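You operate a simulated robot arm through the tools that you are given. There is no shell and no other tool.

You run a simulated two-armed robot. Do the job below in one go: nothing can be reset, and whatever is moved stays where it is left.

TASK
Plug the kiln in and run CYCLE till the display says DONE; switch off and open up.
Fine: the blocks stay inside, whole.

Only the result counts: the job must be done as asked and must still hold three seconds after the hand-in. Knocking over, shifting, dropping, spilling or breaking anything else fails it.

THE ROBOT
Two 6-joint arms with fingered hands on one trunk, hanging from a carriage that runs on a gantry, over the field with the corners [-740, 1108], [-585, -162], [1698, 116], [1543, 1386] (x, y) and turns from -6.004 to 6.004 rad about z. Base frame: it is fixed where the carriage stands at the start and does not move with it; the origin is on the floor, on the carriage's upright axis, x ahead of it, y to its left, z up. Units: mm, rad, N and s.
The left shoulder is at the start at [40, 152, 1447], the right one opposite. With the tool pointing down near the work surface each hand reaches from about 500 to 800 mm from the robot's upright axis, wherever it stands, measured 20 degrees to its own side. Places, roughly: big kiln controller [1800, 600, 900]; big kiln lid [2200, 600, 1100]; kiln plug (4x5x4 cm) [1800, 500, 1000]; kiln socket [1700, 500, 900]; power switch [1700, 700, 1000]; programme dial [1800, 700, 1000]; purple glass block [2250, 500, 1000]; start button [1800, 600, 900]; white glass block [2250, 500, 1000]; yellow glass block [2000, 500, 1000]. Payload 4 kg a hand.
The tool frame of a hand sits at the grasp point between the pads (the TCP): z along the fingers, y along the line on which they close. The tips reach 30 mm beyond it. The gripper opens to 104 mm; its body begins 35 mm behind the TCP. The gripper is a hand of 5 fingers: y runs from the thumb to the fingers, the wrist lies at [-15, -104, -178] in the tool frame, and closing takes about 1.5 s.
Orientation is that of the tool frame in the base frame, as a unit quaternion [w, x, y, z]. With the fingers straight down and the wrist toward the robot, the tool's x, y and z point along [0, 1, 0], [1, 0, 0] and [0, 0, -1] of the base frame.

THE INTERFACE
- The arms move only by the tool drive_tool. It takes "left_series", "right_series" or both (then of equal length, played together; a hand with none holds still); each is a list of rows, each an object of numbers (a shift or turn left out is 0, a gripper value left out holds the last): "dx", "dy", "dz": the shift along the base's x, y, z in units of 40 mm (1.0 is 40 mm); "ax", "ay", "az": the turn, a rotation vector about the base's x, y, z in units of 4 degrees (1.0 is 4 degrees); "fingers": the opening, from 0 (shut) to 1 (fully open). In form: [{"dx": .., "dy": .., "dz": .., "ax": .., "ay": .., "az": .., "fingers": ..}, ...]. A call has 1 to 20 rows; each row shifts and turns the commanded pose from where the row before left it. A call with a number of a shift or a turn outside -1 to 1 is refused whole. A row lasts 0.2 s, in which the tool goes at most 50 mm and 0.15 rad; a call with a longer step from one row to the next is refused whole, and so is a gripper value outside its range. Where a pose cannot be reached the arm comes as near as it can. A force on the tool above 50 N (or 10 N above the force at the start of the call, whichever is more), or a blocked arm, ends the call early, and 0.2 s more pass. Each finger travels about 45 mm/s and halts on what it meets, pressing with about 27 N; the grip force reading is that of the motor and also rises with nothing between the fingers. The clock runs only during rows and for 0.2 s after the last one: add rows that do not move to give the fingers time. The reply holds the time, the measured pose of the TCP, the force on the tool along the base axes, the opening and the grip force, in the units named above and with some noise, with the torque about the TCP (base axes, N m) and any sound that the robot's microphone picked up.
- Cameras (640 x 400 px; columns grow to the right, rows downward): "scene" is now at [233.4, -23, 1736.8]; the picture's right is [-0.30, -0.95, 0.00], its down [-0.71, 0.22, -0.66] and it looks along [0.63, -0.20, -0.75] (base axes); focal length 252 px, centre (320, 200). "left" rides on the left gripper at [-60, -83, -120] in its tool frame; the picture's right is [-0.79, -0.29, 0.54], its down [0.56, -0.71, 0.44] and it looks along [0.26, 0.65, 0.72] (tool axes); focal length 234 px, centre (320, 200). "right" rides on the right gripper at [60, -83, -119] in its tool frame; the picture's right is [-0.79, 0.29, -0.54], its down [-0.56, -0.71, 0.44] and it looks along [-0.26, 0.65, 0.72] (tool axes); focal length 234 px, centre (320, 200). There is no depth. A picture from a camera that has moved, and an enlarged one, comes with that camera's place and axes in the base frame and with its lens.
- get_image(camera): a new picture of that camera. The clock stands still meanwhile.
- move_column(by): slides the trunk up (or, below 0, down) by that many mm; the arms and the scene camera ride with it, the base frame stays. It gives what a move gives, with no picture.
- drive_base(legs): drives the robot by 1 to 6 legs, each [ahead, left, turn to the left] in mm, mm and rad, along the robot's own axes; the way and the turn of a leg run together, so that a leg with both is an arc; at most 1500 mm and 3.142 rad a leg. The arms and the cameras ride along, it lands a little off, and it stops where it bumps. It keeps to its track: a leg is cut to what the track allows. It gives what a move gives.
- grasp_type(shape, hand): the hand has 5 fingers and takes this shape, open, in about a second: jaw (thumb against the fingers, like two jaws); tri (thumb and two fingers); tip (a fingertip pinch); poke (one finger out to press); point (the index stretched); flat (the hand flat); cup (the hand cupped); fist (a fist). The gripper value then closes the fingers along that shape, each until it touches; the sizes above hold for jaw. It gives what a move gives, with no picture.
- aim_head(pan, tilt): turns the head with the scene camera to pan (to the left, within 1.501 rad either way) and tilt (down, from -0.506 to 1.204), counted from straight ahead of the robot. It gives what a move gives.
- zoom(camera, box): a new picture of the part [left, top, right, bottom] of that camera's present view, enlarged. The clock stands still meanwhile.
- close_job(): hands the job in; it is judged then, once.

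Places have to be worked out from the pictures, the camera data and where the tool is seen. Open the grippers and draw the arms clear of the work before you hand the job in, unless the task says otherwise.

The tools are called after "Request:" as name(argument=value, ...) on one line, values as JSON. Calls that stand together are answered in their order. drive_tool: Moves the arms, as the interface text tells. Its arguments: {"type":"object","properties":{"left_series":{"type":"array"},"right_series":{"type":"array"}},"required":[]} The other tools are called the same way: move_column (by) moves the trunk up or down; grasp_type (shape, hand) gives the hand a shape; drive_base (legs) drives the base; aim_head (pan, tilt) turns the head that bears the scene camera; get_image (camera) takes a picture; zoom (camera, box) takes an enlarged picture of a part of a camera's view; close_job () hands the job in.

At the start:

```text
clock: 0.0
left_ee_pos: [592.8, 223.6, 1000.8]
left_orientation: [0.0, 0.707, 0.707, 0.0]
left_contact_force: [0.3, 0.0, -0.6]
left_torque: [0.04, -0.01, 0.01]
left_opening: 103.6
left_gripper_force: 0.1
left_shape: jaw
right_ee_pos: [479.4, -245.7, 1170.4]
right_orientation: [-0.001, 0.707, 0.707, 0.002]
right_contact_force: [0.5, -0.2, -0.4]
right_torque: [0.0, -0.01, 0.03]
right_opening: 103.8
right_gripper_force: 0.0
right_shape: jaw
trunk travel left (down, up): [-700.0, 100.0]
robot x, y, heading: [0.6, -3.5, 0.001]
head pan, tilt (commanded): [-0.304, 0.846]
```

scene: 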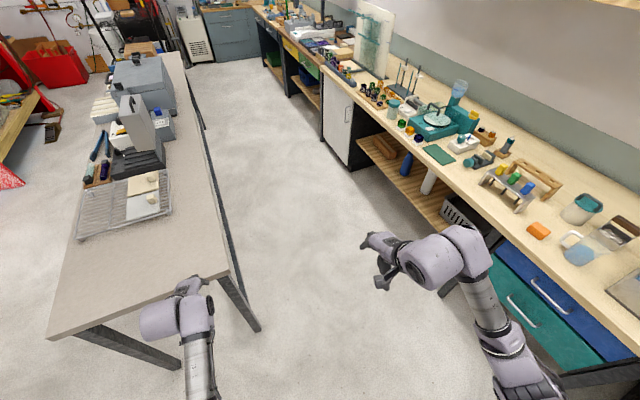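
right: 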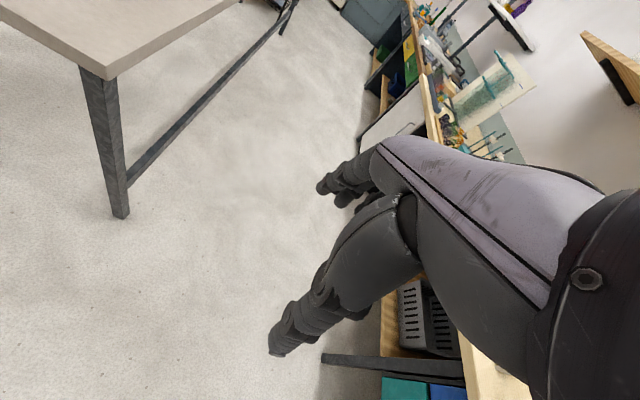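
left: 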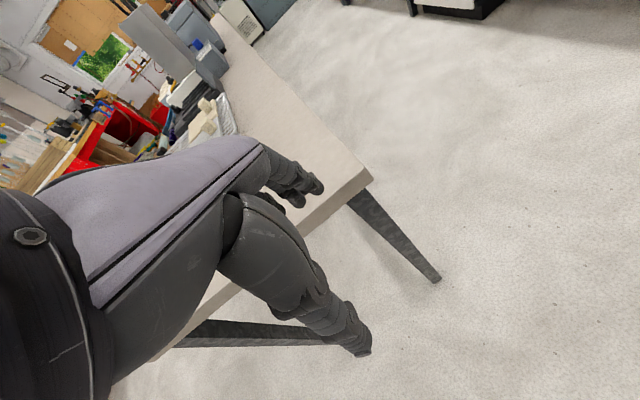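

The kilns stand on the left table, far ahead. I turn the head toward them to get a better view before driving.

Request:
aim_head(pan=0.3, tilt=0.45)

```text
clock: 1.0
left_ee_pos: [593.5, 224.1, 999.9]
left_orientation: [0.0, 0.707, 0.708, 0.001]
left_contact_force: [-0.3, -0.4, 0.4]
left_torque: [0.02, -0.01, 0.0]
left_opening: 103.6
left_gripper_force: 0.1
left_shape: jaw
right_ee_pos: [477.5, -246.0, 1169.5]
right_orientation: [0.0, 0.706, 0.708, 0.0]
right_contact_force: [0.4, -1.3, -0.3]
right_torque: [0.01, 0.02, -0.02]
right_opening: 103.8
right_gripper_force: 0.0
right_shape: jaw
trunk travel left (down, up): [-700.0, 100.0]
robot x, y, heading: [-3.6, -0.0, 0.003]
head pan, tilt (commanded): [0.3, 0.45]
```

I take a scene picture and an enlarged one of the kiln region.

Request:
get_image(camera="scene")

Request:
zoom(camera="scene", box=[220, 80, 420, 280])

```text
taken
camera scene: at [246.4, 27.6, 1770.9], right [0.29, -0.96, 0.0], down [-0.42, -0.13, -0.9], along [0.86, 0.27, -0.44], focal length 252 px, centre (320, 200)
```

scene: 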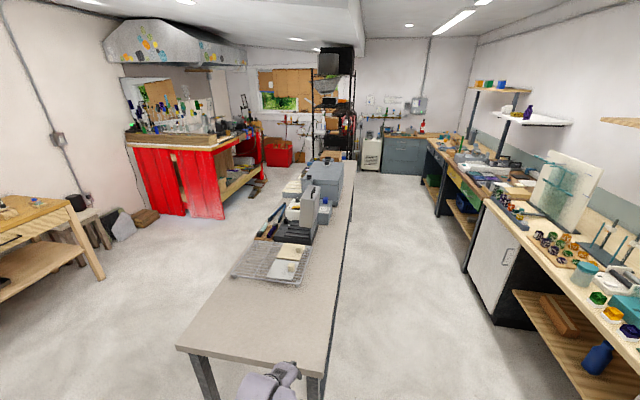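

```text
2.00 times, centred on (320, 180) of scene
camera zoom: at [246.4, 27.6, 1770.9], right [0.29, -0.96, 0.0], down [-0.42, -0.13, -0.9], along [0.86, 0.27, -0.44], focal length 505 px, centre (320, 240)
```

zoom: 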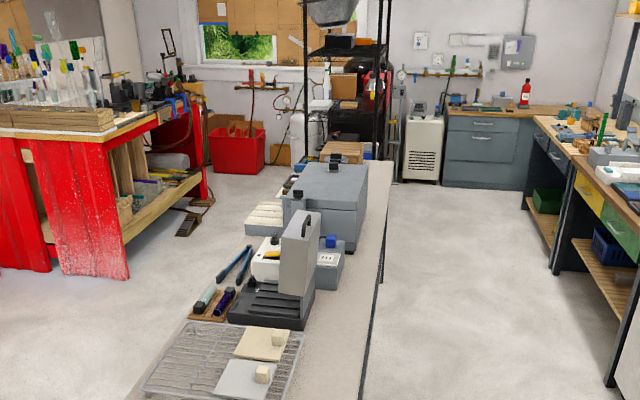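

The right edge of the table runs from about (717,142) to (2500,383); the controller with the blue plug on top is near (1780,470), behind a small open unit. I raise the trunk first so the hands clear the table before driving.

Request:
move_column(by=100)

```text
clock: 2.3
left_ee_pos: [592.8, 224.0, 1100.1]
left_orientation: [0.001, 0.707, 0.707, 0.0]
left_contact_force: [-0.3, 0.8, 0.0]
left_torque: [0.01, 0.02, 0.02]
left_opening: 103.7
left_gripper_force: 0.0
left_shape: jaw
right_ee_pos: [478.5, -244.8, 1269.3]
right_orientation: [0.0, 0.707, 0.707, 0.001]
right_contact_force: [-0.1, -0.5, -0.8]
right_torque: [0.0, -0.02, 0.0]
right_opening: 103.6
right_gripper_force: 0.0
right_shape: jaw
trunk travel left (down, up): [-800.0, 0.0]
robot x, y, heading: [-1.7, -1.8, -0.004]
head pan, tilt (commanded): [0.3, 0.45]
```

Now I draw the left hand up and back to match the right hand.

Request:
drive_tool(left_series=[{"dz": 1, "dx": -0.5}, {"dz": 1, "dx": -0.5}, {"dz": 1, "dx": -0.5}, {"dz": 1, "dx": -0.5}, {"dz": 1, "dx": -0.5}])

```text
clock: 3.5
left_ee_pos: [490.4, 226.6, 1301.8]
left_orientation: [0.0, 0.707, 0.707, 0.0]
left_contact_force: [0.0, -0.1, 0.0]
left_torque: [0.01, 0.0, -0.02]
left_opening: 104.1
left_gripper_force: 0.0
left_shape: jaw
right_ee_pos: [478.0, -246.3, 1270.2]
right_orientation: [0.001, 0.707, 0.707, 0.0]
right_contact_force: [-0.3, 0.5, 0.5]
right_torque: [-0.01, 0.02, 0.01]
right_opening: 103.5
right_gripper_force: 0.0
right_shape: jaw
trunk travel left (down, up): [-800.0, 0.0]
robot x, y, heading: [-0.7, 1.7, -0.0]
head pan, tilt (commanded): [0.3, 0.45]
```

I drive along the aisle side of the table to get a view past the small unit.

Request:
drive_base(legs=[[1000, 80, 0]])

Request:
aim_head(pan=0.55, tilt=0.6)

Request:
get_image(camera="scene")

```text
clock: 8.8
left_ee_pos: [1504.7, 338.3, 1299.9]
left_orientation: [0.0, 0.696, 0.718, 0.0]
left_contact_force: [-0.1, -0.1, 0.0]
left_torque: [0.01, 0.0, 0.01]
left_opening: 104.0
left_gripper_force: 0.1
left_shape: jaw
right_ee_pos: [1504.5, -133.5, 1270.2]
right_orientation: [0.001, 0.696, 0.718, 0.001]
right_contact_force: [-0.3, -0.3, 0.4]
right_torque: [-0.01, 0.03, -0.02]
right_opening: 103.6
right_gripper_force: 0.0
right_shape: jaw
trunk travel left (down, up): [-800.0, 0.0]
robot x, y, heading: [1015.1, 95.9, 0.031]
head pan, tilt (commanded): [0.3, 0.45]
```

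```text
clock: 9.6
left_ee_pos: [1503.3, 338.7, 1300.4]
left_orientation: [0.0, 0.696, 0.718, 0.0]
left_contact_force: [-0.6, -0.5, -0.5]
left_torque: [-0.03, -0.03, -0.01]
left_opening: 103.9
left_gripper_force: 0.1
left_shape: jaw
right_ee_pos: [1505.5, -133.4, 1270.2]
right_orientation: [0.001, 0.696, 0.718, 0.0]
right_contact_force: [-0.3, 0.2, -0.4]
right_torque: [0.01, -0.02, -0.01]
right_opening: 103.7
right_gripper_force: 0.1
right_shape: jaw
trunk travel left (down, up): [-800.0, 0.0]
robot x, y, heading: [1020.2, 97.3, 0.029]
head pan, tilt (commanded): [0.55, 0.6]
```

```text
taken
camera scene: at [1252.1, 151.2, 1857.4], right [0.55, -0.84, 0.0], down [-0.47, -0.31, -0.83], along [0.69, 0.45, -0.56], focal length 252 px, centre (320, 200)
```

scene: 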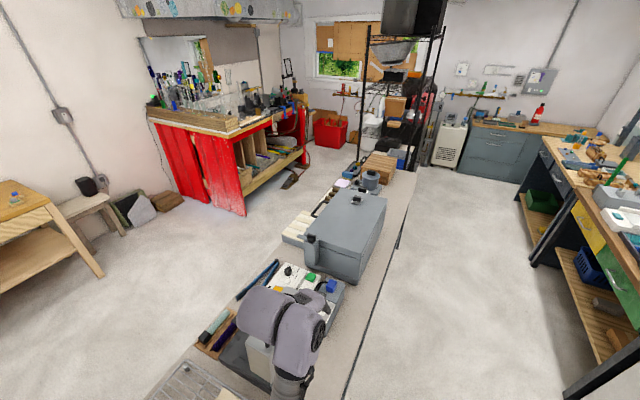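

The controller is visible with a white panel, a black dial, a green button and the blue plug. I zoom in on it.

Request:
zoom(camera="scene", box=[240, 170, 400, 300])

Request:
get_image(camera="left")

```text
3.08 times, centred on (320, 235) of scene
camera zoom: at [1252.1, 151.2, 1857.4], right [0.55, -0.84, 0.0], down [-0.47, -0.31, -0.83], along [0.69, 0.45, -0.56], focal length 776 px, centre (320, 92)
```

zoom: 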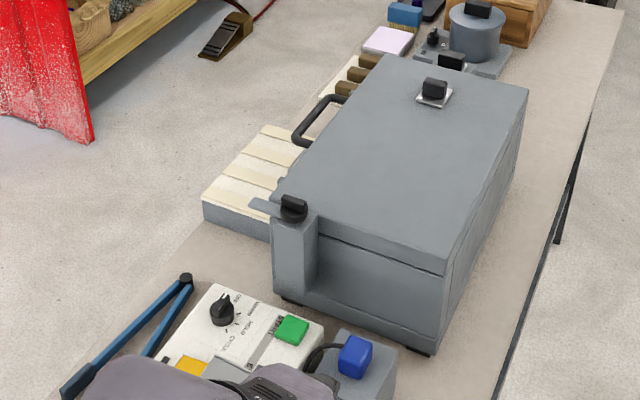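

```text
taken
camera left: at [1423.7, 276.5, 1420.3], right [-0.26, -0.8, -0.54], down [-0.72, 0.54, -0.44], along [0.64, 0.28, -0.72], focal length 234 px, centre (320, 200)
```

left: 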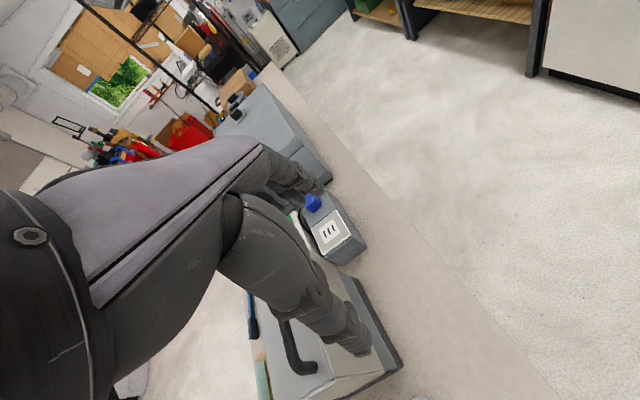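

I see the socket plate on a grey box facing the robot, the plug on top, and the kiln with a latch post and a side handle. I drive closer for a better view.

Request:
drive_base(legs=[[430, 0, 0]])

Request:
aim_head(pan=0.9, tilt=0.75)

Request:
get_image(camera="scene")

Request:
get_image(camera="left")

```text
clock: 12.2
left_ee_pos: [1914.1, 358.2, 1300.7]
left_orientation: [0.0, 0.692, 0.722, 0.0]
left_contact_force: [0.2, 0.2, 0.4]
left_torque: [-0.02, 0.01, -0.01]
left_opening: 103.8
left_gripper_force: 0.1
left_shape: jaw
right_ee_pos: [1919.9, -113.7, 1269.2]
right_orientation: [0.0, 0.692, 0.722, 0.001]
right_contact_force: [0.2, -0.3, 0.1]
right_torque: [0.0, 0.0, 0.01]
right_opening: 103.4
right_gripper_force: 0.0
right_shape: jaw
trunk travel left (down, up): [-800.0, 0.0]
robot x, y, heading: [1434.7, 114.0, 0.044]
head pan, tilt (commanded): [0.55, 0.6]
```

```text
clock: 13.0
left_ee_pos: [1913.3, 358.8, 1301.1]
left_orientation: [-0.001, 0.692, 0.722, -0.001]
left_contact_force: [0.1, -0.5, -0.6]
left_torque: [-0.02, 0.04, -0.02]
left_opening: 103.7
left_gripper_force: 0.1
left_shape: jaw
right_ee_pos: [1918.9, -113.6, 1270.8]
right_orientation: [0.001, 0.693, 0.721, 0.001]
right_contact_force: [0.3, 0.2, 0.0]
right_torque: [0.03, -0.01, -0.01]
right_opening: 103.5
right_gripper_force: 0.0
right_shape: jaw
trunk travel left (down, up): [-800.0, 0.0]
robot x, y, heading: [1430.1, 111.3, 0.04]
head pan, tilt (commanded): [0.901, 0.75]
```

```text
taken
camera scene: at [1639.1, 186.6, 1844.5], right [0.81, -0.59, 0.0], down [-0.4, -0.55, -0.73], along [0.43, 0.59, -0.68], focal length 252 px, centre (320, 200)
```

scene: 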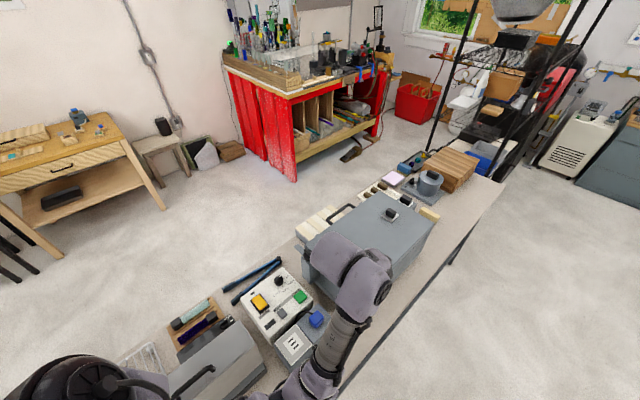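

```text
taken
camera left: at [1834.0, 295.9, 1420.2], right [-0.26, -0.8, -0.54], down [-0.73, 0.53, -0.44], along [0.64, 0.28, -0.72], focal length 234 px, centre (320, 200)
```

left: 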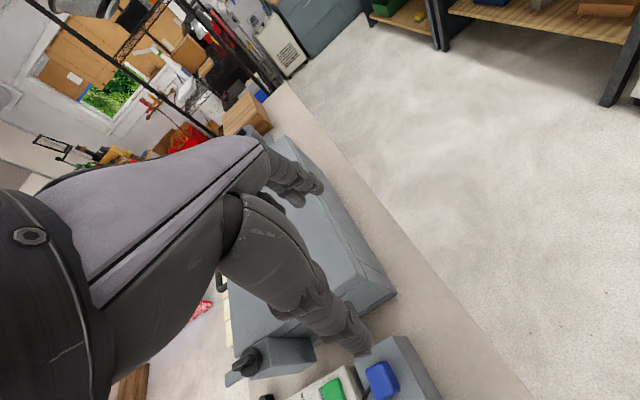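

Request:
zoom(camera="scene", box=[220, 260, 350, 370])

Request:
zoom(camera="scene", box=[280, 170, 450, 290])

```text
3.64 times, centred on (285, 315) of scene
camera zoom: at [1639.1, 186.6, 1844.5], right [0.81, -0.59, 0.0], down [-0.4, -0.55, -0.73], along [0.43, 0.59, -0.68], focal length 918 px, centre (447, -218)
```

zoom: 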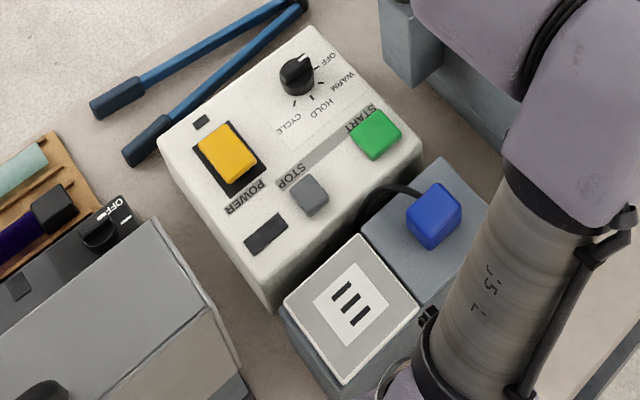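

```text
3.33 times, centred on (365, 230) of scene
camera zoom: at [1639.1, 186.6, 1844.5], right [0.81, -0.59, 0.0], down [-0.4, -0.55, -0.73], along [0.43, 0.59, -0.68], focal length 841 px, centre (170, 100)
```

zoom: 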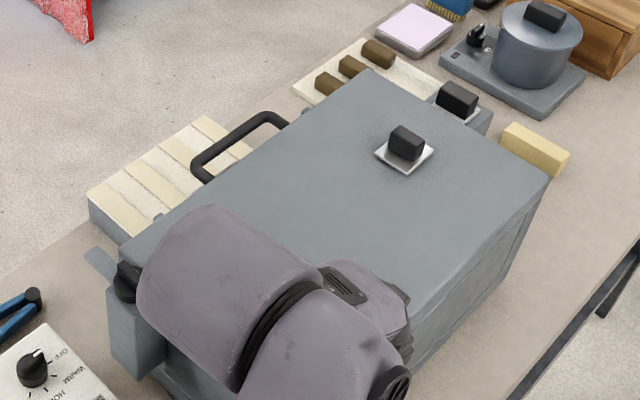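

The socket is a white plate with slots on top of a grey box, the plug sits on the slab behind it, and the panel has POWER, the dial (at OFF), START and STOP. The kiln's handle is on its far (+y) side, so I go round the table's near end to the +y side; first I raise the right hand.

Request:
drive_tool(right_series=[{"dz": 1}, {"dz": 1}])

Request:
drive_base(legs=[[-1153, -65, 0], [-38, 1070, 0]])

```text
clock: 13.6
left_ee_pos: [1913.8, 359.0, 1300.2]
left_orientation: [0.0, 0.692, 0.722, 0.0]
left_contact_force: [-0.7, -0.5, 0.5]
left_torque: [0.01, 0.01, 0.03]
left_opening: 103.8
left_gripper_force: 0.1
left_shape: jaw
right_ee_pos: [1916.4, -114.2, 1348.7]
right_orientation: [0.0, 0.692, 0.722, 0.0]
right_contact_force: [-0.2, 0.6, 0.0]
right_torque: [0.01, 0.0, 0.01]
right_opening: 103.6
right_gripper_force: 0.0
right_shape: jaw
trunk travel left (down, up): [-800.0, 0.0]
robot x, y, heading: [1430.4, 113.8, 0.045]
head pan, tilt (commanded): [0.901, 0.75]
```

```text
clock: 24.7
left_ee_pos: [666.7, 1330.3, 1300.8]
left_orientation: [0.0, 0.692, 0.722, 0.0]
left_contact_force: [0.1, 0.4, 0.0]
left_torque: [0.0, 0.03, -0.02]
left_opening: 103.8
left_gripper_force: 0.1
left_shape: jaw
right_ee_pos: [671.4, 856.6, 1350.1]
right_orientation: [0.001, 0.691, 0.723, 0.0]
right_contact_force: [0.9, 0.0, -0.3]
right_torque: [0.03, 0.0, -0.01]
right_opening: 103.9
right_gripper_force: 0.0
right_shape: jaw
trunk travel left (down, up): [-800.0, 0.0]
robot x, y, heading: [185.5, 1080.0, 0.04]
head pan, tilt (commanded): [0.901, 0.75]
```

The robot is now clear of the table on its +y side; I drive along it to about (1500,1180) and look right.

Request:
drive_base(legs=[[1318, 50, 0]])

Request:
aim_head(pan=-0.9, tilt=0.7)

Request:
get_image(camera="scene")

```text
clock: 31.4
left_ee_pos: [1996.8, 1421.4, 1300.5]
left_orientation: [0.001, 0.697, 0.717, 0.001]
left_contact_force: [-0.4, 0.4, -0.2]
left_torque: [0.0, 0.0, 0.03]
left_opening: 103.6
left_gripper_force: 0.0
left_shape: jaw
right_ee_pos: [1992.8, 947.7, 1349.1]
right_orientation: [0.0, 0.697, 0.717, 0.0]
right_contact_force: [-0.7, 0.3, 0.1]
right_torque: [-0.02, 0.01, 0.0]
right_opening: 103.7
right_gripper_force: 0.0
right_shape: jaw
trunk travel left (down, up): [-800.0, 0.0]
robot x, y, heading: [1509.3, 1179.6, 0.031]
head pan, tilt (commanded): [0.901, 0.75]
```

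```text
clock: 33.2
left_ee_pos: [1996.7, 1419.8, 1300.0]
left_orientation: [0.0, 0.697, 0.717, -0.001]
left_contact_force: [-0.6, 0.3, 0.6]
left_torque: [-0.03, 0.0, 0.0]
left_opening: 103.7
left_gripper_force: 0.0
left_shape: jaw
right_ee_pos: [1992.5, 947.9, 1350.0]
right_orientation: [0.0, 0.697, 0.717, -0.001]
right_contact_force: [-0.5, 0.0, 0.0]
right_torque: [-0.02, -0.01, -0.01]
right_opening: 103.5
right_gripper_force: 0.1
right_shape: jaw
trunk travel left (down, up): [-800.0, 0.0]
robot x, y, heading: [1509.6, 1182.6, 0.03]
head pan, tilt (commanded): [-0.901, 0.7]
```

```text
taken
camera scene: at [1723.9, 1121.5, 1848.7], right [-0.77, -0.64, 0.0], down [-0.41, 0.49, -0.76], along [0.49, -0.59, -0.64], focal length 252 px, centre (320, 200)
```

scene: 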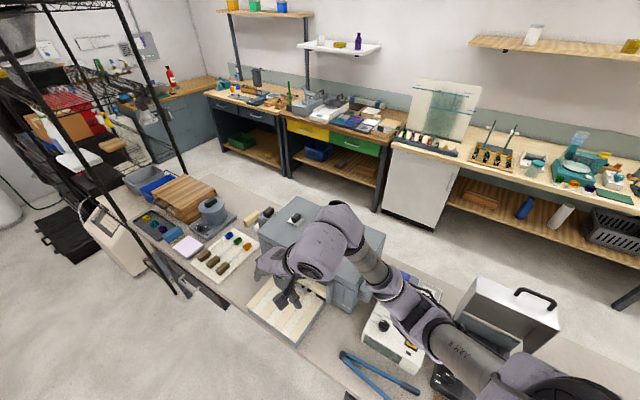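

The right arm hides the kiln. I turn the robot left so its arms leave the view, and look back to the right with the head.

Request:
drive_base(legs=[[0, 0, 0.5]])

Request:
aim_head(pan=-1.45, tilt=0.75)

Request:
get_image(camera="scene")

```text
clock: 35.0
left_ee_pos: [1824.5, 1623.4, 1300.7]
left_orientation: [0.0, 0.501, 0.866, 0.0]
left_contact_force: [1.1, -0.4, 0.5]
left_torque: [-0.01, -0.01, 0.01]
left_opening: 103.8
left_gripper_force: 0.2
left_shape: jaw
right_ee_pos: [2045.7, 1203.6, 1350.1]
right_orientation: [0.0, 0.501, 0.865, 0.001]
right_contact_force: [-0.1, -0.2, -0.4]
right_torque: [0.01, -0.01, 0.02]
right_opening: 103.9
right_gripper_force: 0.1
right_shape: jaw
trunk travel left (down, up): [-800.0, 0.0]
robot x, y, heading: [1507.1, 1181.8, 0.523]
head pan, tilt (commanded): [-0.901, 0.7]
```

```text
clock: 35.9
left_ee_pos: [1825.2, 1622.5, 1299.7]
left_orientation: [0.0, 0.501, 0.865, 0.0]
left_contact_force: [0.4, 0.2, 0.6]
left_torque: [-0.01, -0.01, 0.0]
left_opening: 103.5
left_gripper_force: 0.1
left_shape: jaw
right_ee_pos: [2045.4, 1206.3, 1350.3]
right_orientation: [0.0, 0.501, 0.865, 0.001]
right_contact_force: [-0.5, 0.1, -0.1]
right_torque: [0.0, 0.02, 0.05]
right_opening: 103.7
right_gripper_force: 0.1
right_shape: jaw
trunk travel left (down, up): [-800.0, 0.0]
robot x, y, heading: [1511.7, 1180.2, 0.526]
head pan, tilt (commanded): [-1.45, 0.75]
```

```text
taken
camera scene: at [1697.8, 1195.5, 1844.5], right [-0.8, -0.6, 0.0], down [-0.41, 0.55, -0.73], along [0.44, -0.59, -0.68], focal length 252 px, centre (320, 200)
```

scene: 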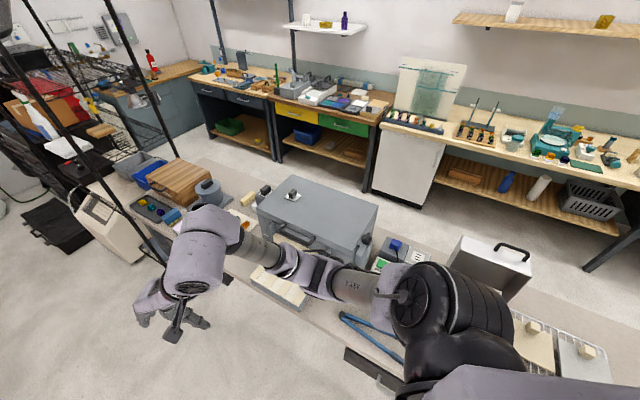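

The right arm still hides things; facing the kiln squarely should leave a clear view between the arms, so I turn right to about -0.75 rad.

Request:
drive_base(legs=[[0, 0, -1.27]])

Request:
aim_head(pan=-0.05, tilt=0.75)

Request:
get_image(camera="scene")

```text
clock: 39.4
left_ee_pos: [2033.1, 1041.1, 1300.5]
left_orientation: [0.0, 0.905, 0.425, 0.0]
left_contact_force: [-0.2, 0.3, 0.1]
left_torque: [-0.01, -0.01, 0.01]
left_opening: 103.8
left_gripper_force: 0.1
left_shape: jaw
right_ee_pos: [1718.8, 687.3, 1348.4]
right_orientation: [0.001, 0.905, 0.425, 0.001]
right_contact_force: [0.0, 0.1, 0.2]
right_torque: [0.03, -0.01, 0.0]
right_opening: 103.8
right_gripper_force: 0.1
right_shape: jaw
trunk travel left (down, up): [-800.0, 0.0]
robot x, y, heading: [1514.1, 1183.1, -0.696]
head pan, tilt (commanded): [-1.45, 0.75]
```

```text
clock: 40.9
left_ee_pos: [2033.6, 1040.3, 1299.8]
left_orientation: [0.0, 0.905, 0.425, 0.0]
left_contact_force: [-0.4, -0.4, 0.4]
left_torque: [0.03, -0.01, -0.02]
left_opening: 103.8
left_gripper_force: 0.0
left_shape: jaw
right_ee_pos: [1718.4, 689.1, 1349.4]
right_orientation: [0.0, 0.905, 0.425, 0.0]
right_contact_force: [0.5, 0.2, 0.1]
right_torque: [0.01, -0.01, -0.01]
right_opening: 103.8
right_gripper_force: 0.1
right_shape: jaw
trunk travel left (down, up): [-800.0, 0.0]
robot x, y, heading: [1513.3, 1178.4, -0.694]
head pan, tilt (commanded): [-0.051, 0.75]
```

```text
taken
camera scene: at [1693.3, 1023.7, 1844.5], right [-0.68, -0.74, 0.0], down [-0.5, 0.46, -0.73], along [0.54, -0.5, -0.68], focal length 252 px, centre (320, 200)
```

scene: 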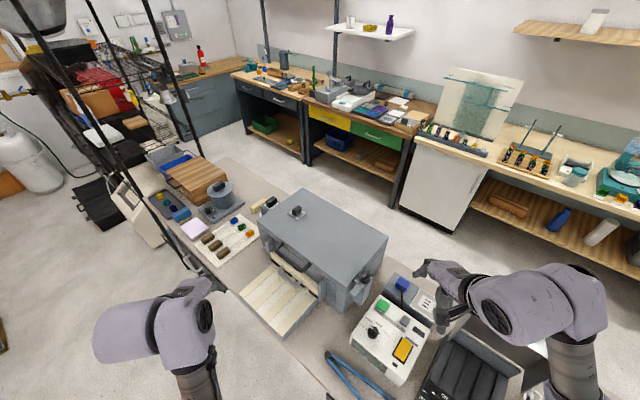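

The view is now clear. I zoom on the kiln and on the controller.

Request:
zoom(camera="scene", box=[230, 180, 400, 310])

Request:
zoom(camera="scene", box=[330, 260, 450, 390])

```text
3.08 times, centred on (315, 245) of scene
camera zoom: at [1693.3, 1023.7, 1844.5], right [-0.68, -0.74, 0.0], down [-0.5, 0.46, -0.73], along [0.54, -0.5, -0.68], focal length 776 px, centre (335, 62)
```

zoom: 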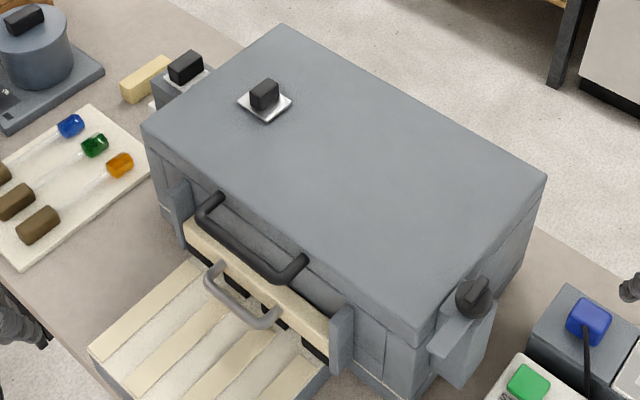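

```text
3.08 times, centred on (390, 325) of scene
camera zoom: at [1693.3, 1023.7, 1844.5], right [-0.68, -0.74, 0.0], down [-0.5, 0.46, -0.73], along [0.54, -0.5, -0.68], focal length 776 px, centre (105, -185)
```

zoom: 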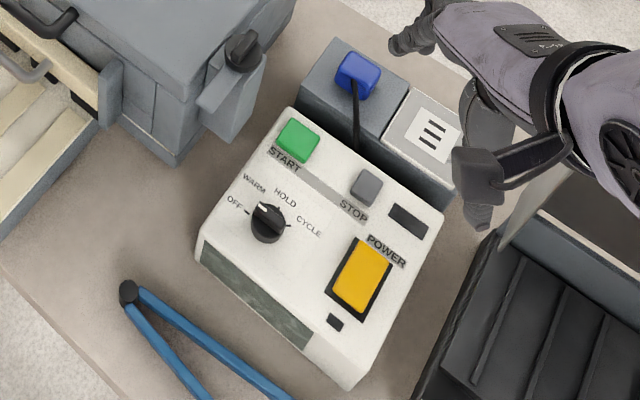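

I now have rough places: START ≈(1838,580,955), dial ≈(1804,680,963), POWER ≈(1708,648,957), plug ≈(1834,473,980), socket ≈(1735,461,962), lid handle ≈(2144,747,1086). I zoom tighter on the latch, the dial and the plug.

Request:
zoom(camera="scene", box=[340, 255, 400, 315])

Request:
zoom(camera="scene", box=[385, 270, 440, 325])

Request:
zoom(camera="scene", box=[355, 300, 435, 380])

Request:
zoom(camera="scene", box=[250, 230, 350, 310])

```text
6.67 times, centred on (370, 285) of scene
camera zoom: at [1693.3, 1023.7, 1844.5], right [-0.68, -0.74, 0.0], down [-0.5, 0.46, -0.73], along [0.54, -0.5, -0.68], focal length 1682 px, centre (-13, -367)
```

zoom: 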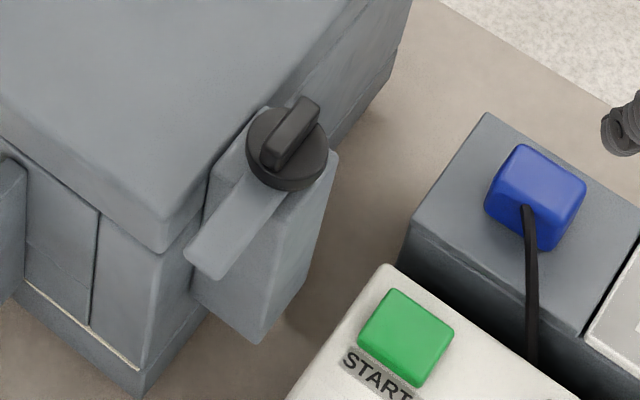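

```text
7.27 times, centred on (412, 298) of scene
camera zoom: at [1693.3, 1023.7, 1844.5], right [-0.68, -0.74, 0.0], down [-0.5, 0.46, -0.73], along [0.54, -0.5, -0.68], focal length 1835 px, centre (-353, -509)
```

zoom: 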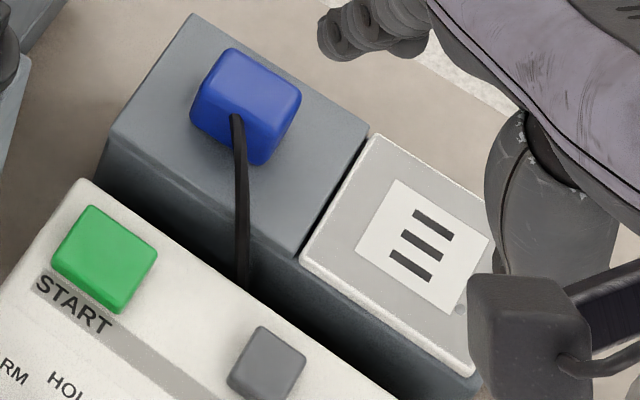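

```text
5.00 times, centred on (395, 340) of scene
camera zoom: at [1693.3, 1023.7, 1844.5], right [-0.68, -0.74, 0.0], down [-0.5, 0.46, -0.73], along [0.54, -0.5, -0.68], focal length 1262 px, centre (-55, -500)
```

zoom: 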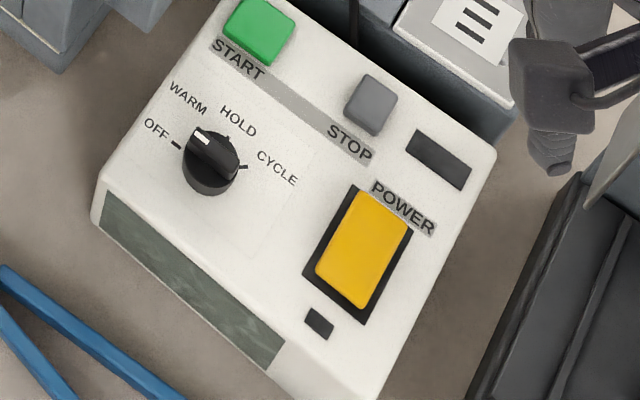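

```text
5.00 times, centred on (300, 270) of scene
camera zoom: at [1693.3, 1023.7, 1844.5], right [-0.68, -0.74, 0.0], down [-0.5, 0.46, -0.73], along [0.54, -0.5, -0.68], focal length 1262 px, centre (420, -150)
```

zoom: 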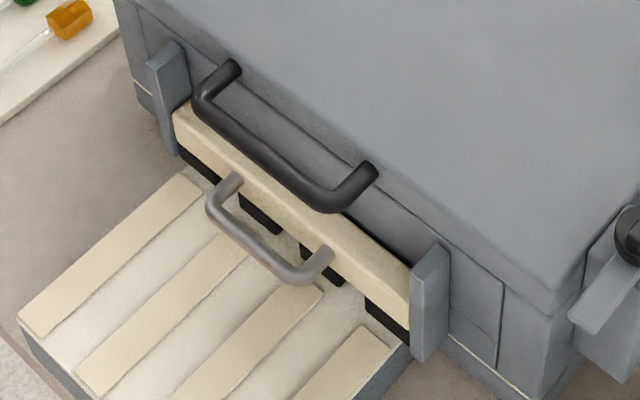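

The latch arm beside the lid points along the kiln side (not over the lid), the dial mark is near OFF/WARM, and the socket slots run along the table. I move the base a bit closer so the plug lies at a comfortable reach for the right hand.

Request:
drive_base(legs=[[99, -45, -0.09]])

Request:
aim_head(pan=-0.25, tilt=0.95)

Request:
get_image(camera="scene")

Request:
get_image(camera="right")

```text
clock: 42.1
left_ee_pos: [2060.3, 896.0, 1299.9]
left_orientation: [-0.001, 0.923, 0.384, 0.0]
left_contact_force: [-0.4, 0.5, -0.1]
left_torque: [-0.01, 0.01, 0.02]
left_opening: 104.0
left_gripper_force: 0.1
left_shape: jaw
right_ee_pos: [1715.1, 572.1, 1349.9]
right_orientation: [0.0, 0.923, 0.385, 0.0]
right_contact_force: [0.3, -0.4, -0.1]
right_torque: [0.01, -0.01, 0.02]
right_opening: 103.8
right_gripper_force: 0.1
right_shape: jaw
trunk travel left (down, up): [-800.0, 0.0]
robot x, y, heading: [1553.8, 1082.4, -0.781]
head pan, tilt (commanded): [-0.051, 0.75]
```

```text
clock: 42.8
left_ee_pos: [2060.5, 896.3, 1300.4]
left_orientation: [0.0, 0.923, 0.384, -0.001]
left_contact_force: [0.4, -0.1, 0.7]
left_torque: [0.02, -0.03, -0.04]
left_opening: 103.6
left_gripper_force: 0.0
left_shape: jaw
right_ee_pos: [1715.1, 571.6, 1349.4]
right_orientation: [0.001, 0.924, 0.383, 0.001]
right_contact_force: [0.8, -0.3, -0.2]
right_torque: [0.0, -0.02, -0.02]
right_opening: 103.6
right_gripper_force: 0.0
right_shape: jaw
trunk travel left (down, up): [-800.0, 0.0]
robot x, y, heading: [1550.9, 1083.4, -0.778]
head pan, tilt (commanded): [-0.25, 0.949]
```

```text
taken
camera scene: at [1701.2, 907.7, 1829.0], right [-0.86, -0.51, 0.0], down [-0.42, 0.7, -0.58], along [0.3, -0.5, -0.81], focal length 252 px, centre (320, 200)
```

scene: 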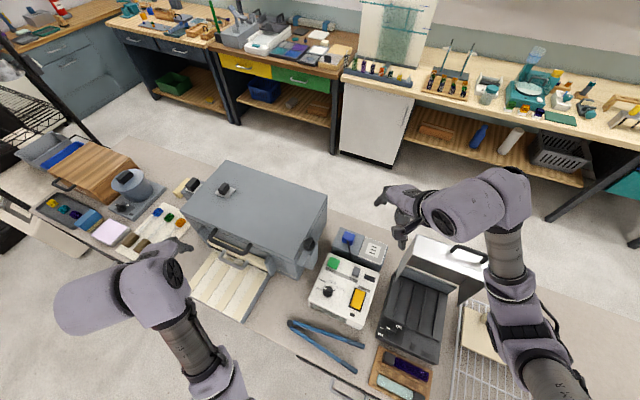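

```text
taken
camera right: at [1698.0, 672.8, 1469.2], right [-0.35, -0.76, 0.54], down [-0.89, 0.1, -0.44], along [0.28, -0.64, -0.72], focal length 234 px, centre (320, 200)
```

right: 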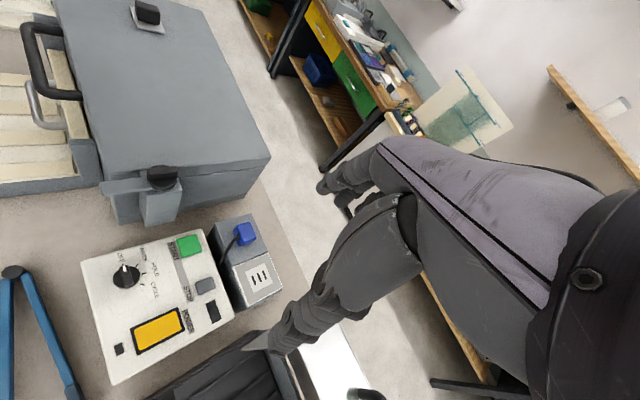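

The right wrist camera sees the panel and plug well. I zoom that view on both.

Request:
zoom(camera="right", box=[80, 200, 300, 360])

Request:
zoom(camera="right", box=[200, 205, 290, 305])

Request:
zoom(camera="right", box=[85, 240, 165, 300])

Request:
zoom(camera="scene", box=[300, 220, 400, 340])

```text
2.50 times, centred on (190, 280) of right
camera zoom: at [1698.0, 672.8, 1469.2], right [-0.35, -0.76, 0.54], down [-0.89, 0.1, -0.44], along [0.28, -0.64, -0.72], focal length 585 px, centre (645, 0)
```

zoom: 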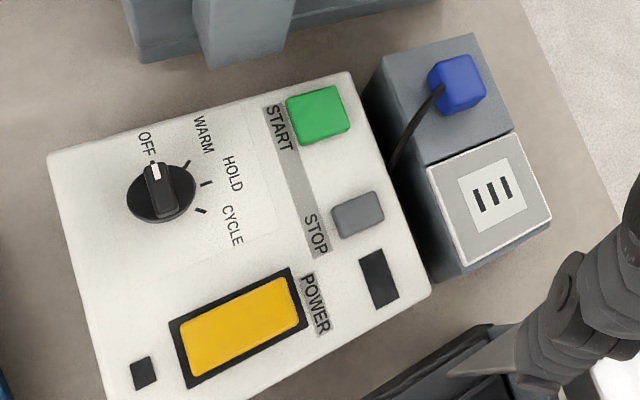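

```text
4.00 times, centred on (245, 255) of right
camera zoom: at [1698.0, 672.8, 1469.2], right [-0.35, -0.76, 0.54], down [-0.89, 0.1, -0.44], along [0.28, -0.64, -0.72], focal length 937 px, centre (620, -20)
```

zoom: 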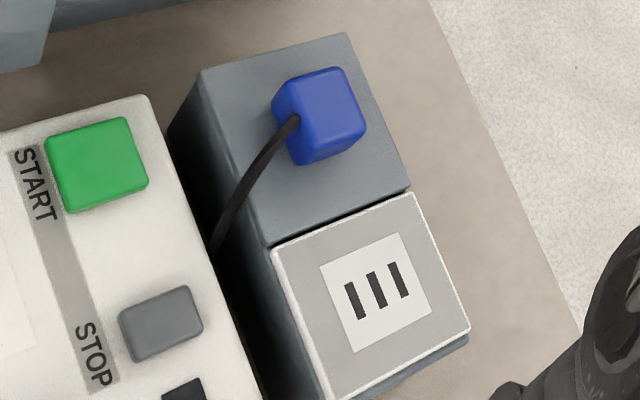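

```text
6.67 times, centred on (125, 270) of right
camera zoom: at [1698.0, 672.8, 1469.2], right [-0.35, -0.76, 0.54], down [-0.89, 0.1, -0.44], along [0.28, -0.64, -0.72], focal length 1561 px, centre (1620, -267)
```

zoom: 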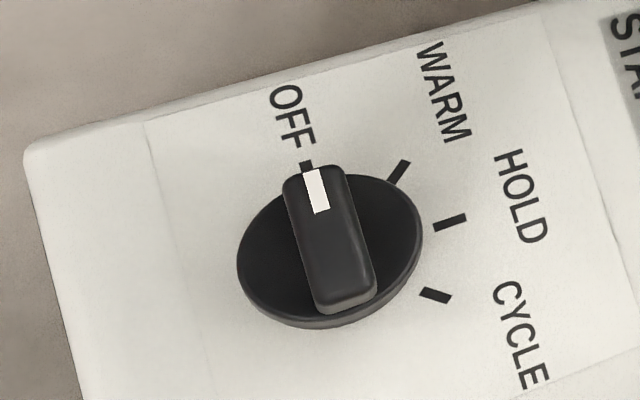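

```text
3.33 times, centred on (350, 280) of scene
camera zoom: at [1701.2, 907.7, 1829.0], right [-0.86, -0.51, 0.0], down [-0.42, 0.7, -0.58], along [0.3, -0.5, -0.81], focal length 841 px, centre (220, -67)
```

zoom: 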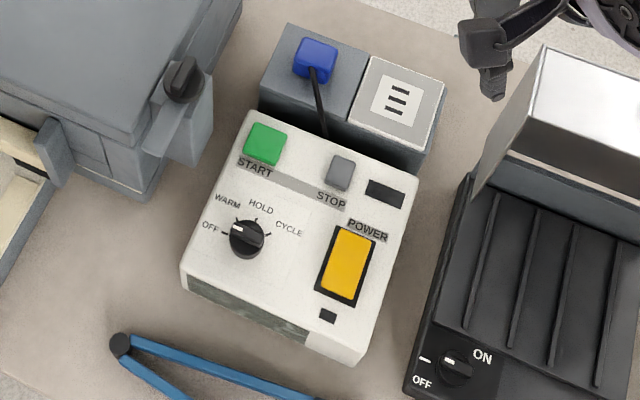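

The dial mark is clearly at OFF, with CYCLE about 128° clockwise (seen from above). Before choosing the plug grasp I check how close the small kiln's open lid comes to the socket.

Request:
zoom(camera="scene", box=[330, 200, 500, 320])

Request:
zoom(camera="scene", box=[330, 225, 390, 270])

```text
3.33 times, centred on (415, 260) of scene
camera zoom: at [1701.2, 907.7, 1829.0], right [-0.86, -0.51, 0.0], down [-0.42, 0.7, -0.58], along [0.3, -0.5, -0.81], focal length 841 px, centre (3, 0)
```

zoom: 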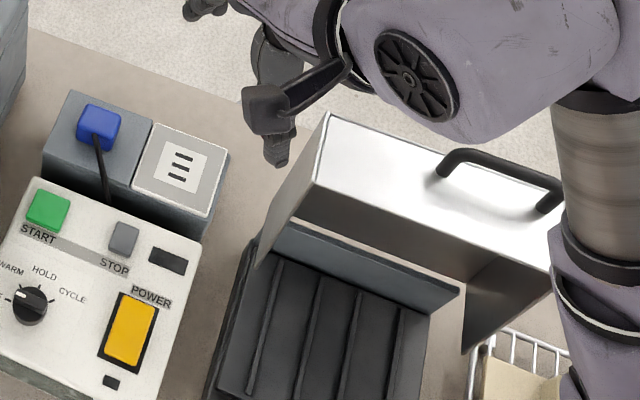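

```text
8.89 times, centred on (360, 248) of scene
camera zoom: at [1701.2, 907.7, 1829.0], right [-0.86, -0.51, 0.0], down [-0.42, 0.7, -0.58], along [0.3, -0.5, -0.81], focal length 2243 px, centre (-36, -222)
```

zoom: 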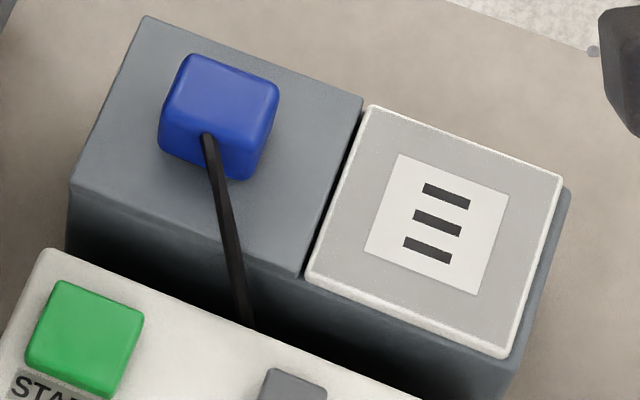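

The small kiln's open lid stands right beside the socket (x up to ≈1640, y 386–499, top ≈1227), so the hand must come in with the wrist toward +y. I turn the right hand in line with the table's y and bring it above the plug to look closer.

Request:
drive_tool(right_series=[{"dx": 0.21, "dy": -0.15, "dz": -0.5, "az": -0.95}, {"dx": 0.21, "dy": -0.15, "dz": -0.5, "az": -0.95}, {"dx": 0.21, "dy": -0.15, "dz": -0.5, "az": -0.95}, {"dx": 0.21, "dy": -0.15, "dz": -0.5, "az": -0.95}, {"dx": 0.21, "dy": -0.15, "dz": -0.5, "az": -0.95}, {"dx": 0.21, "dy": -0.15, "dz": -0.5, "az": -0.95}, {"dx": 0.21, "dy": -0.15, "dz": -0.5, "az": -0.95}, {"dx": 0.21, "dy": -0.15, "dz": -0.5, "az": -0.95}, {"dx": 0.21, "dy": -0.15, "dz": -0.5, "az": -0.95}, {"dx": 0.21, "dy": -0.15, "dz": -0.5, "az": -0.95}])

Request:
get_image(camera="right")

Request:
get_image(camera="scene")

```text
clock: 45.0
left_ee_pos: [2060.3, 896.0, 1300.3]
left_orientation: [0.0, 0.923, 0.384, 0.0]
left_contact_force: [0.0, -0.1, 0.1]
left_torque: [0.01, 0.03, 0.0]
left_opening: 103.8
left_gripper_force: 0.0
left_shape: jaw
right_ee_pos: [1630.5, 456.5, 1202.1]
right_orientation: [-0.002, 0.998, 0.064, 0.005]
right_contact_force: [0.1, 0.3, -0.7]
right_torque: [0.03, 0.02, -0.01]
right_opening: 103.8
right_gripper_force: 0.1
right_shape: jaw
right hand out of reach, approached as far as the arm can: row 3, 4, 5, 6, 7, 8, 9, 10
trunk travel left (down, up): [-800.0, 0.0]
robot x, y, heading: [1548.2, 1078.8, -0.783]
head pan, tilt (commanded): [-0.25, 0.949]
```

```text
taken
camera right: at [1678.3, 546.0, 1322.3], right [-0.75, -0.39, 0.54], down [-0.64, 0.63, -0.44], along [-0.17, -0.67, -0.72], focal length 234 px, centre (320, 200)
```

right: 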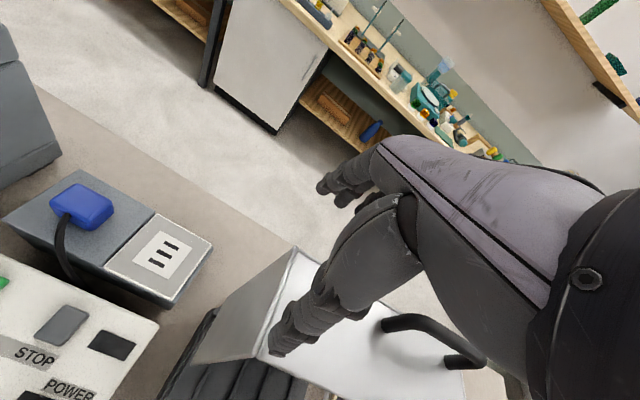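

```text
taken
camera scene: at [1701.1, 907.7, 1829.0], right [-0.86, -0.51, 0.0], down [-0.42, 0.7, -0.58], along [0.3, -0.5, -0.81], focal length 252 px, centre (320, 200)
```

scene: 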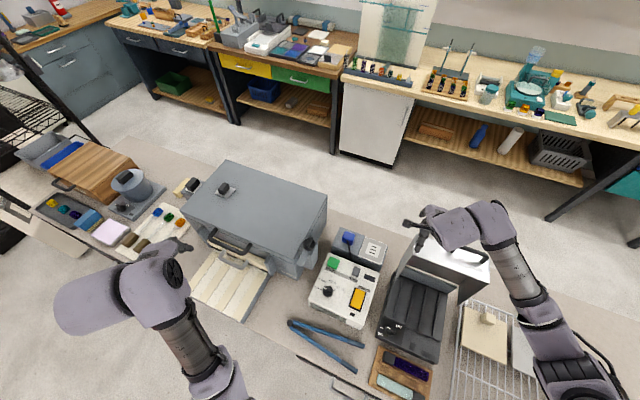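

The right arm could not take that yaw and stopped at (1630,456,1202), close to the small kiln's lid. I check the clearance before withdrawing it.

Request:
zoom(camera="scene", box=[380, 190, 510, 300])

Request:
zoom(camera="right", box=[200, 150, 480, 400])

Request:
get_image(camera="left")

```text
3.64 times, centred on (445, 245) of scene
camera zoom: at [1701.1, 907.7, 1829.0], right [-0.86, -0.51, 0.0], down [-0.42, 0.7, -0.58], along [0.3, -0.5, -0.81], focal length 918 px, centre (-134, 36)
```

zoom: 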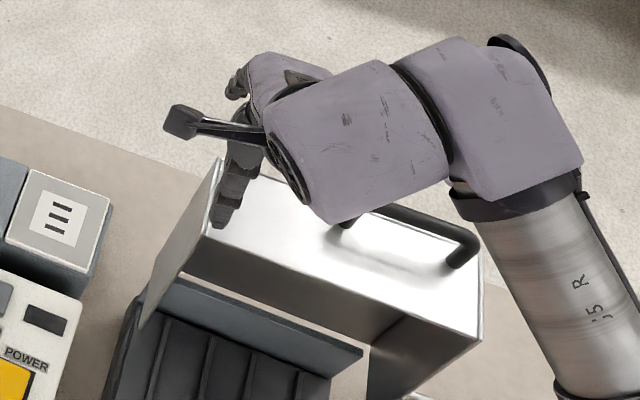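

```text
1.60 times, centred on (340, 275) of right
camera zoom: at [1678.3, 546.0, 1322.3], right [-0.75, -0.39, 0.54], down [-0.64, 0.63, -0.44], along [-0.17, -0.67, -0.72], focal length 375 px, centre (288, 80)
```

zoom: 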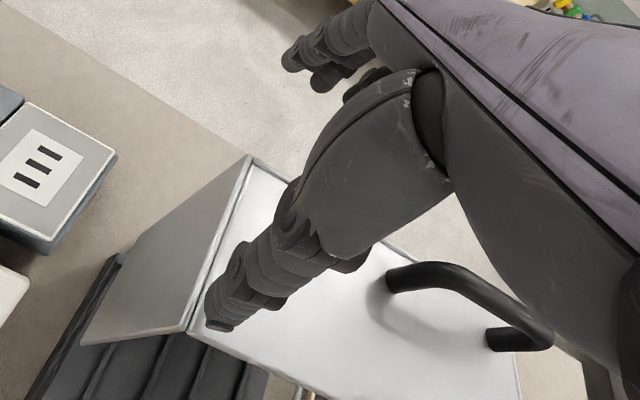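

```text
taken
camera left: at [1959.0, 912.6, 1420.2], right [-0.76, -0.36, -0.54], down [-0.11, 0.89, -0.44], along [0.64, -0.27, -0.72], focal length 234 px, centre (320, 200)
```

left: 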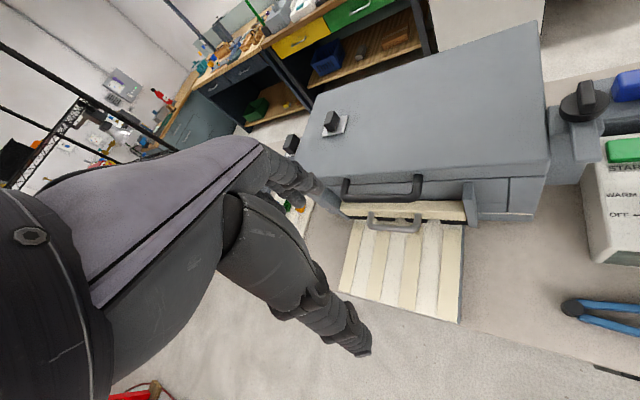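

The thumb hovers just above the small kiln's lid without touching. I reverse the motion, rising first, to get back up to the former pose.

Request:
drive_tool(right_series=[{"dz": 1}, {"dz": 1}, {"dz": 1}, {"dz": 1}, {"dz": 1}, {"az": 0.95, "dx": -0.4, "dy": 0.3}, {"az": 0.95, "dx": -0.4, "dy": 0.3}, {"az": 0.95, "dx": -0.4, "dy": 0.3}, {"az": 0.95, "dx": -0.4, "dy": 0.3}, {"az": 0.95, "dx": -0.4, "dy": 0.3}, {"az": 0.95}, {"az": 0.95}, {"az": 0.95}, {"az": 0.95}, {"az": 0.95}])

```text
clock: 48.2
left_ee_pos: [2059.7, 895.7, 1300.7]
left_orientation: [0.0, 0.923, 0.384, 0.0]
left_contact_force: [-0.2, 0.1, -0.6]
left_torque: [-0.02, -0.01, 0.03]
left_opening: 103.7
left_gripper_force: 0.0
left_shape: jaw
right_ee_pos: [1593.2, 526.4, 1391.7]
right_orientation: [0.001, 0.923, 0.386, 0.001]
right_contact_force: [0.5, -0.4, 0.3]
right_torque: [0.0, 0.0, -0.04]
right_opening: 103.9
right_gripper_force: 0.1
right_shape: jaw
right hand out of reach, approached as far as the arm can: row 5, 10, 12, 14
trunk travel left (down, up): [-800.0, 0.0]
robot x, y, heading: [1552.5, 1084.0, -0.781]
head pan, tilt (commanded): [-0.25, 0.949]
```

The yaw limit suggests the left hand suits the plug better (its free turning side is clockwise). I shift the base back and turn it so the left hand faces the plug and socket.

Request:
drive_base(legs=[[-70, -103, 0], [0, 0, -0.62]])

Request:
aim_head(pan=0.3, tilt=0.95)

Request:
get_image(camera="scene")

Request:
get_image(camera="left")

```text
clock: 51.1
left_ee_pos: [1741.8, 615.9, 1299.6]
left_orientation: [0.0, 0.996, 0.093, -0.001]
left_contact_force: [0.0, 0.1, 0.2]
left_torque: [-0.04, -0.02, 0.01]
left_opening: 103.8
left_gripper_force: 0.1
left_shape: jaw
right_ee_pos: [1147.0, 575.0, 1392.2]
right_orientation: [0.001, 0.996, 0.094, 0.001]
right_contact_force: [0.3, 0.2, 0.2]
right_torque: [-0.04, 0.01, -0.03]
right_opening: 103.6
right_gripper_force: 0.0
right_shape: jaw
trunk travel left (down, up): [-800.0, 0.0]
robot x, y, heading: [1428.9, 1059.9, -1.384]
head pan, tilt (commanded): [-0.25, 0.949]
```

```text
clock: 52.1
left_ee_pos: [1741.5, 616.3, 1301.2]
left_orientation: [0.0, 0.996, 0.092, 0.0]
left_contact_force: [0.7, 0.2, 0.2]
left_torque: [0.04, 0.0, 0.02]
left_opening: 103.8
left_gripper_force: 0.0
left_shape: jaw
right_ee_pos: [1148.6, 576.0, 1392.6]
right_orientation: [0.001, 0.996, 0.093, 0.0]
right_contact_force: [0.3, -0.1, 0.9]
right_torque: [0.0, -0.01, -0.03]
right_opening: 104.0
right_gripper_force: 0.0
right_shape: jaw
trunk travel left (down, up): [-800.0, 0.0]
robot x, y, heading: [1431.6, 1057.2, -1.382]
head pan, tilt (commanded): [0.3, 0.949]
```

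```text
taken
camera scene: at [1491.6, 837.1, 1829.0], right [-0.88, -0.47, 0.0], down [-0.38, 0.72, -0.58], along [0.27, -0.51, -0.81], focal length 252 px, centre (320, 200)
```

scene: 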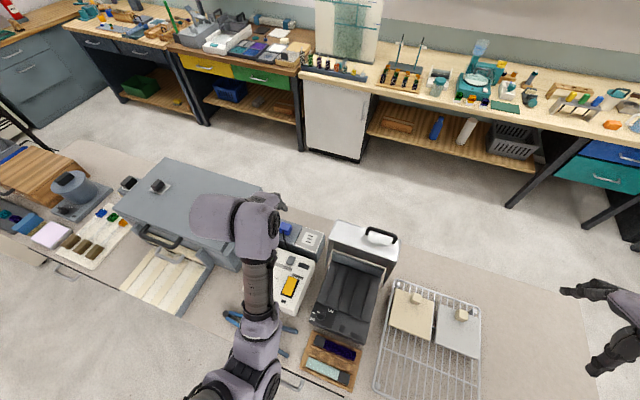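

```text
taken
camera left: at [1668.3, 688.0, 1420.2], right [-0.83, 0.14, -0.54], down [0.42, 0.8, -0.44], along [0.37, -0.59, -0.72], focal length 234 px, centre (320, 200)
```

left: 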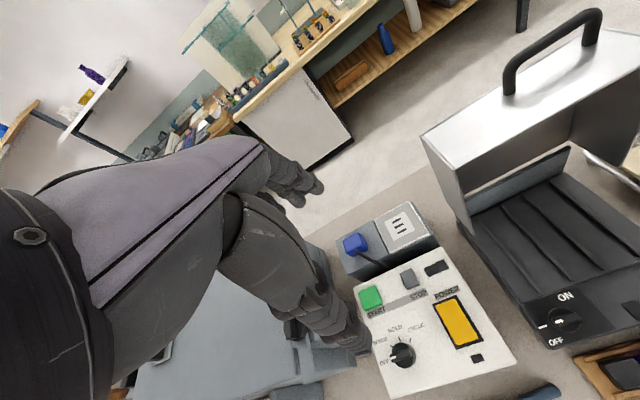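

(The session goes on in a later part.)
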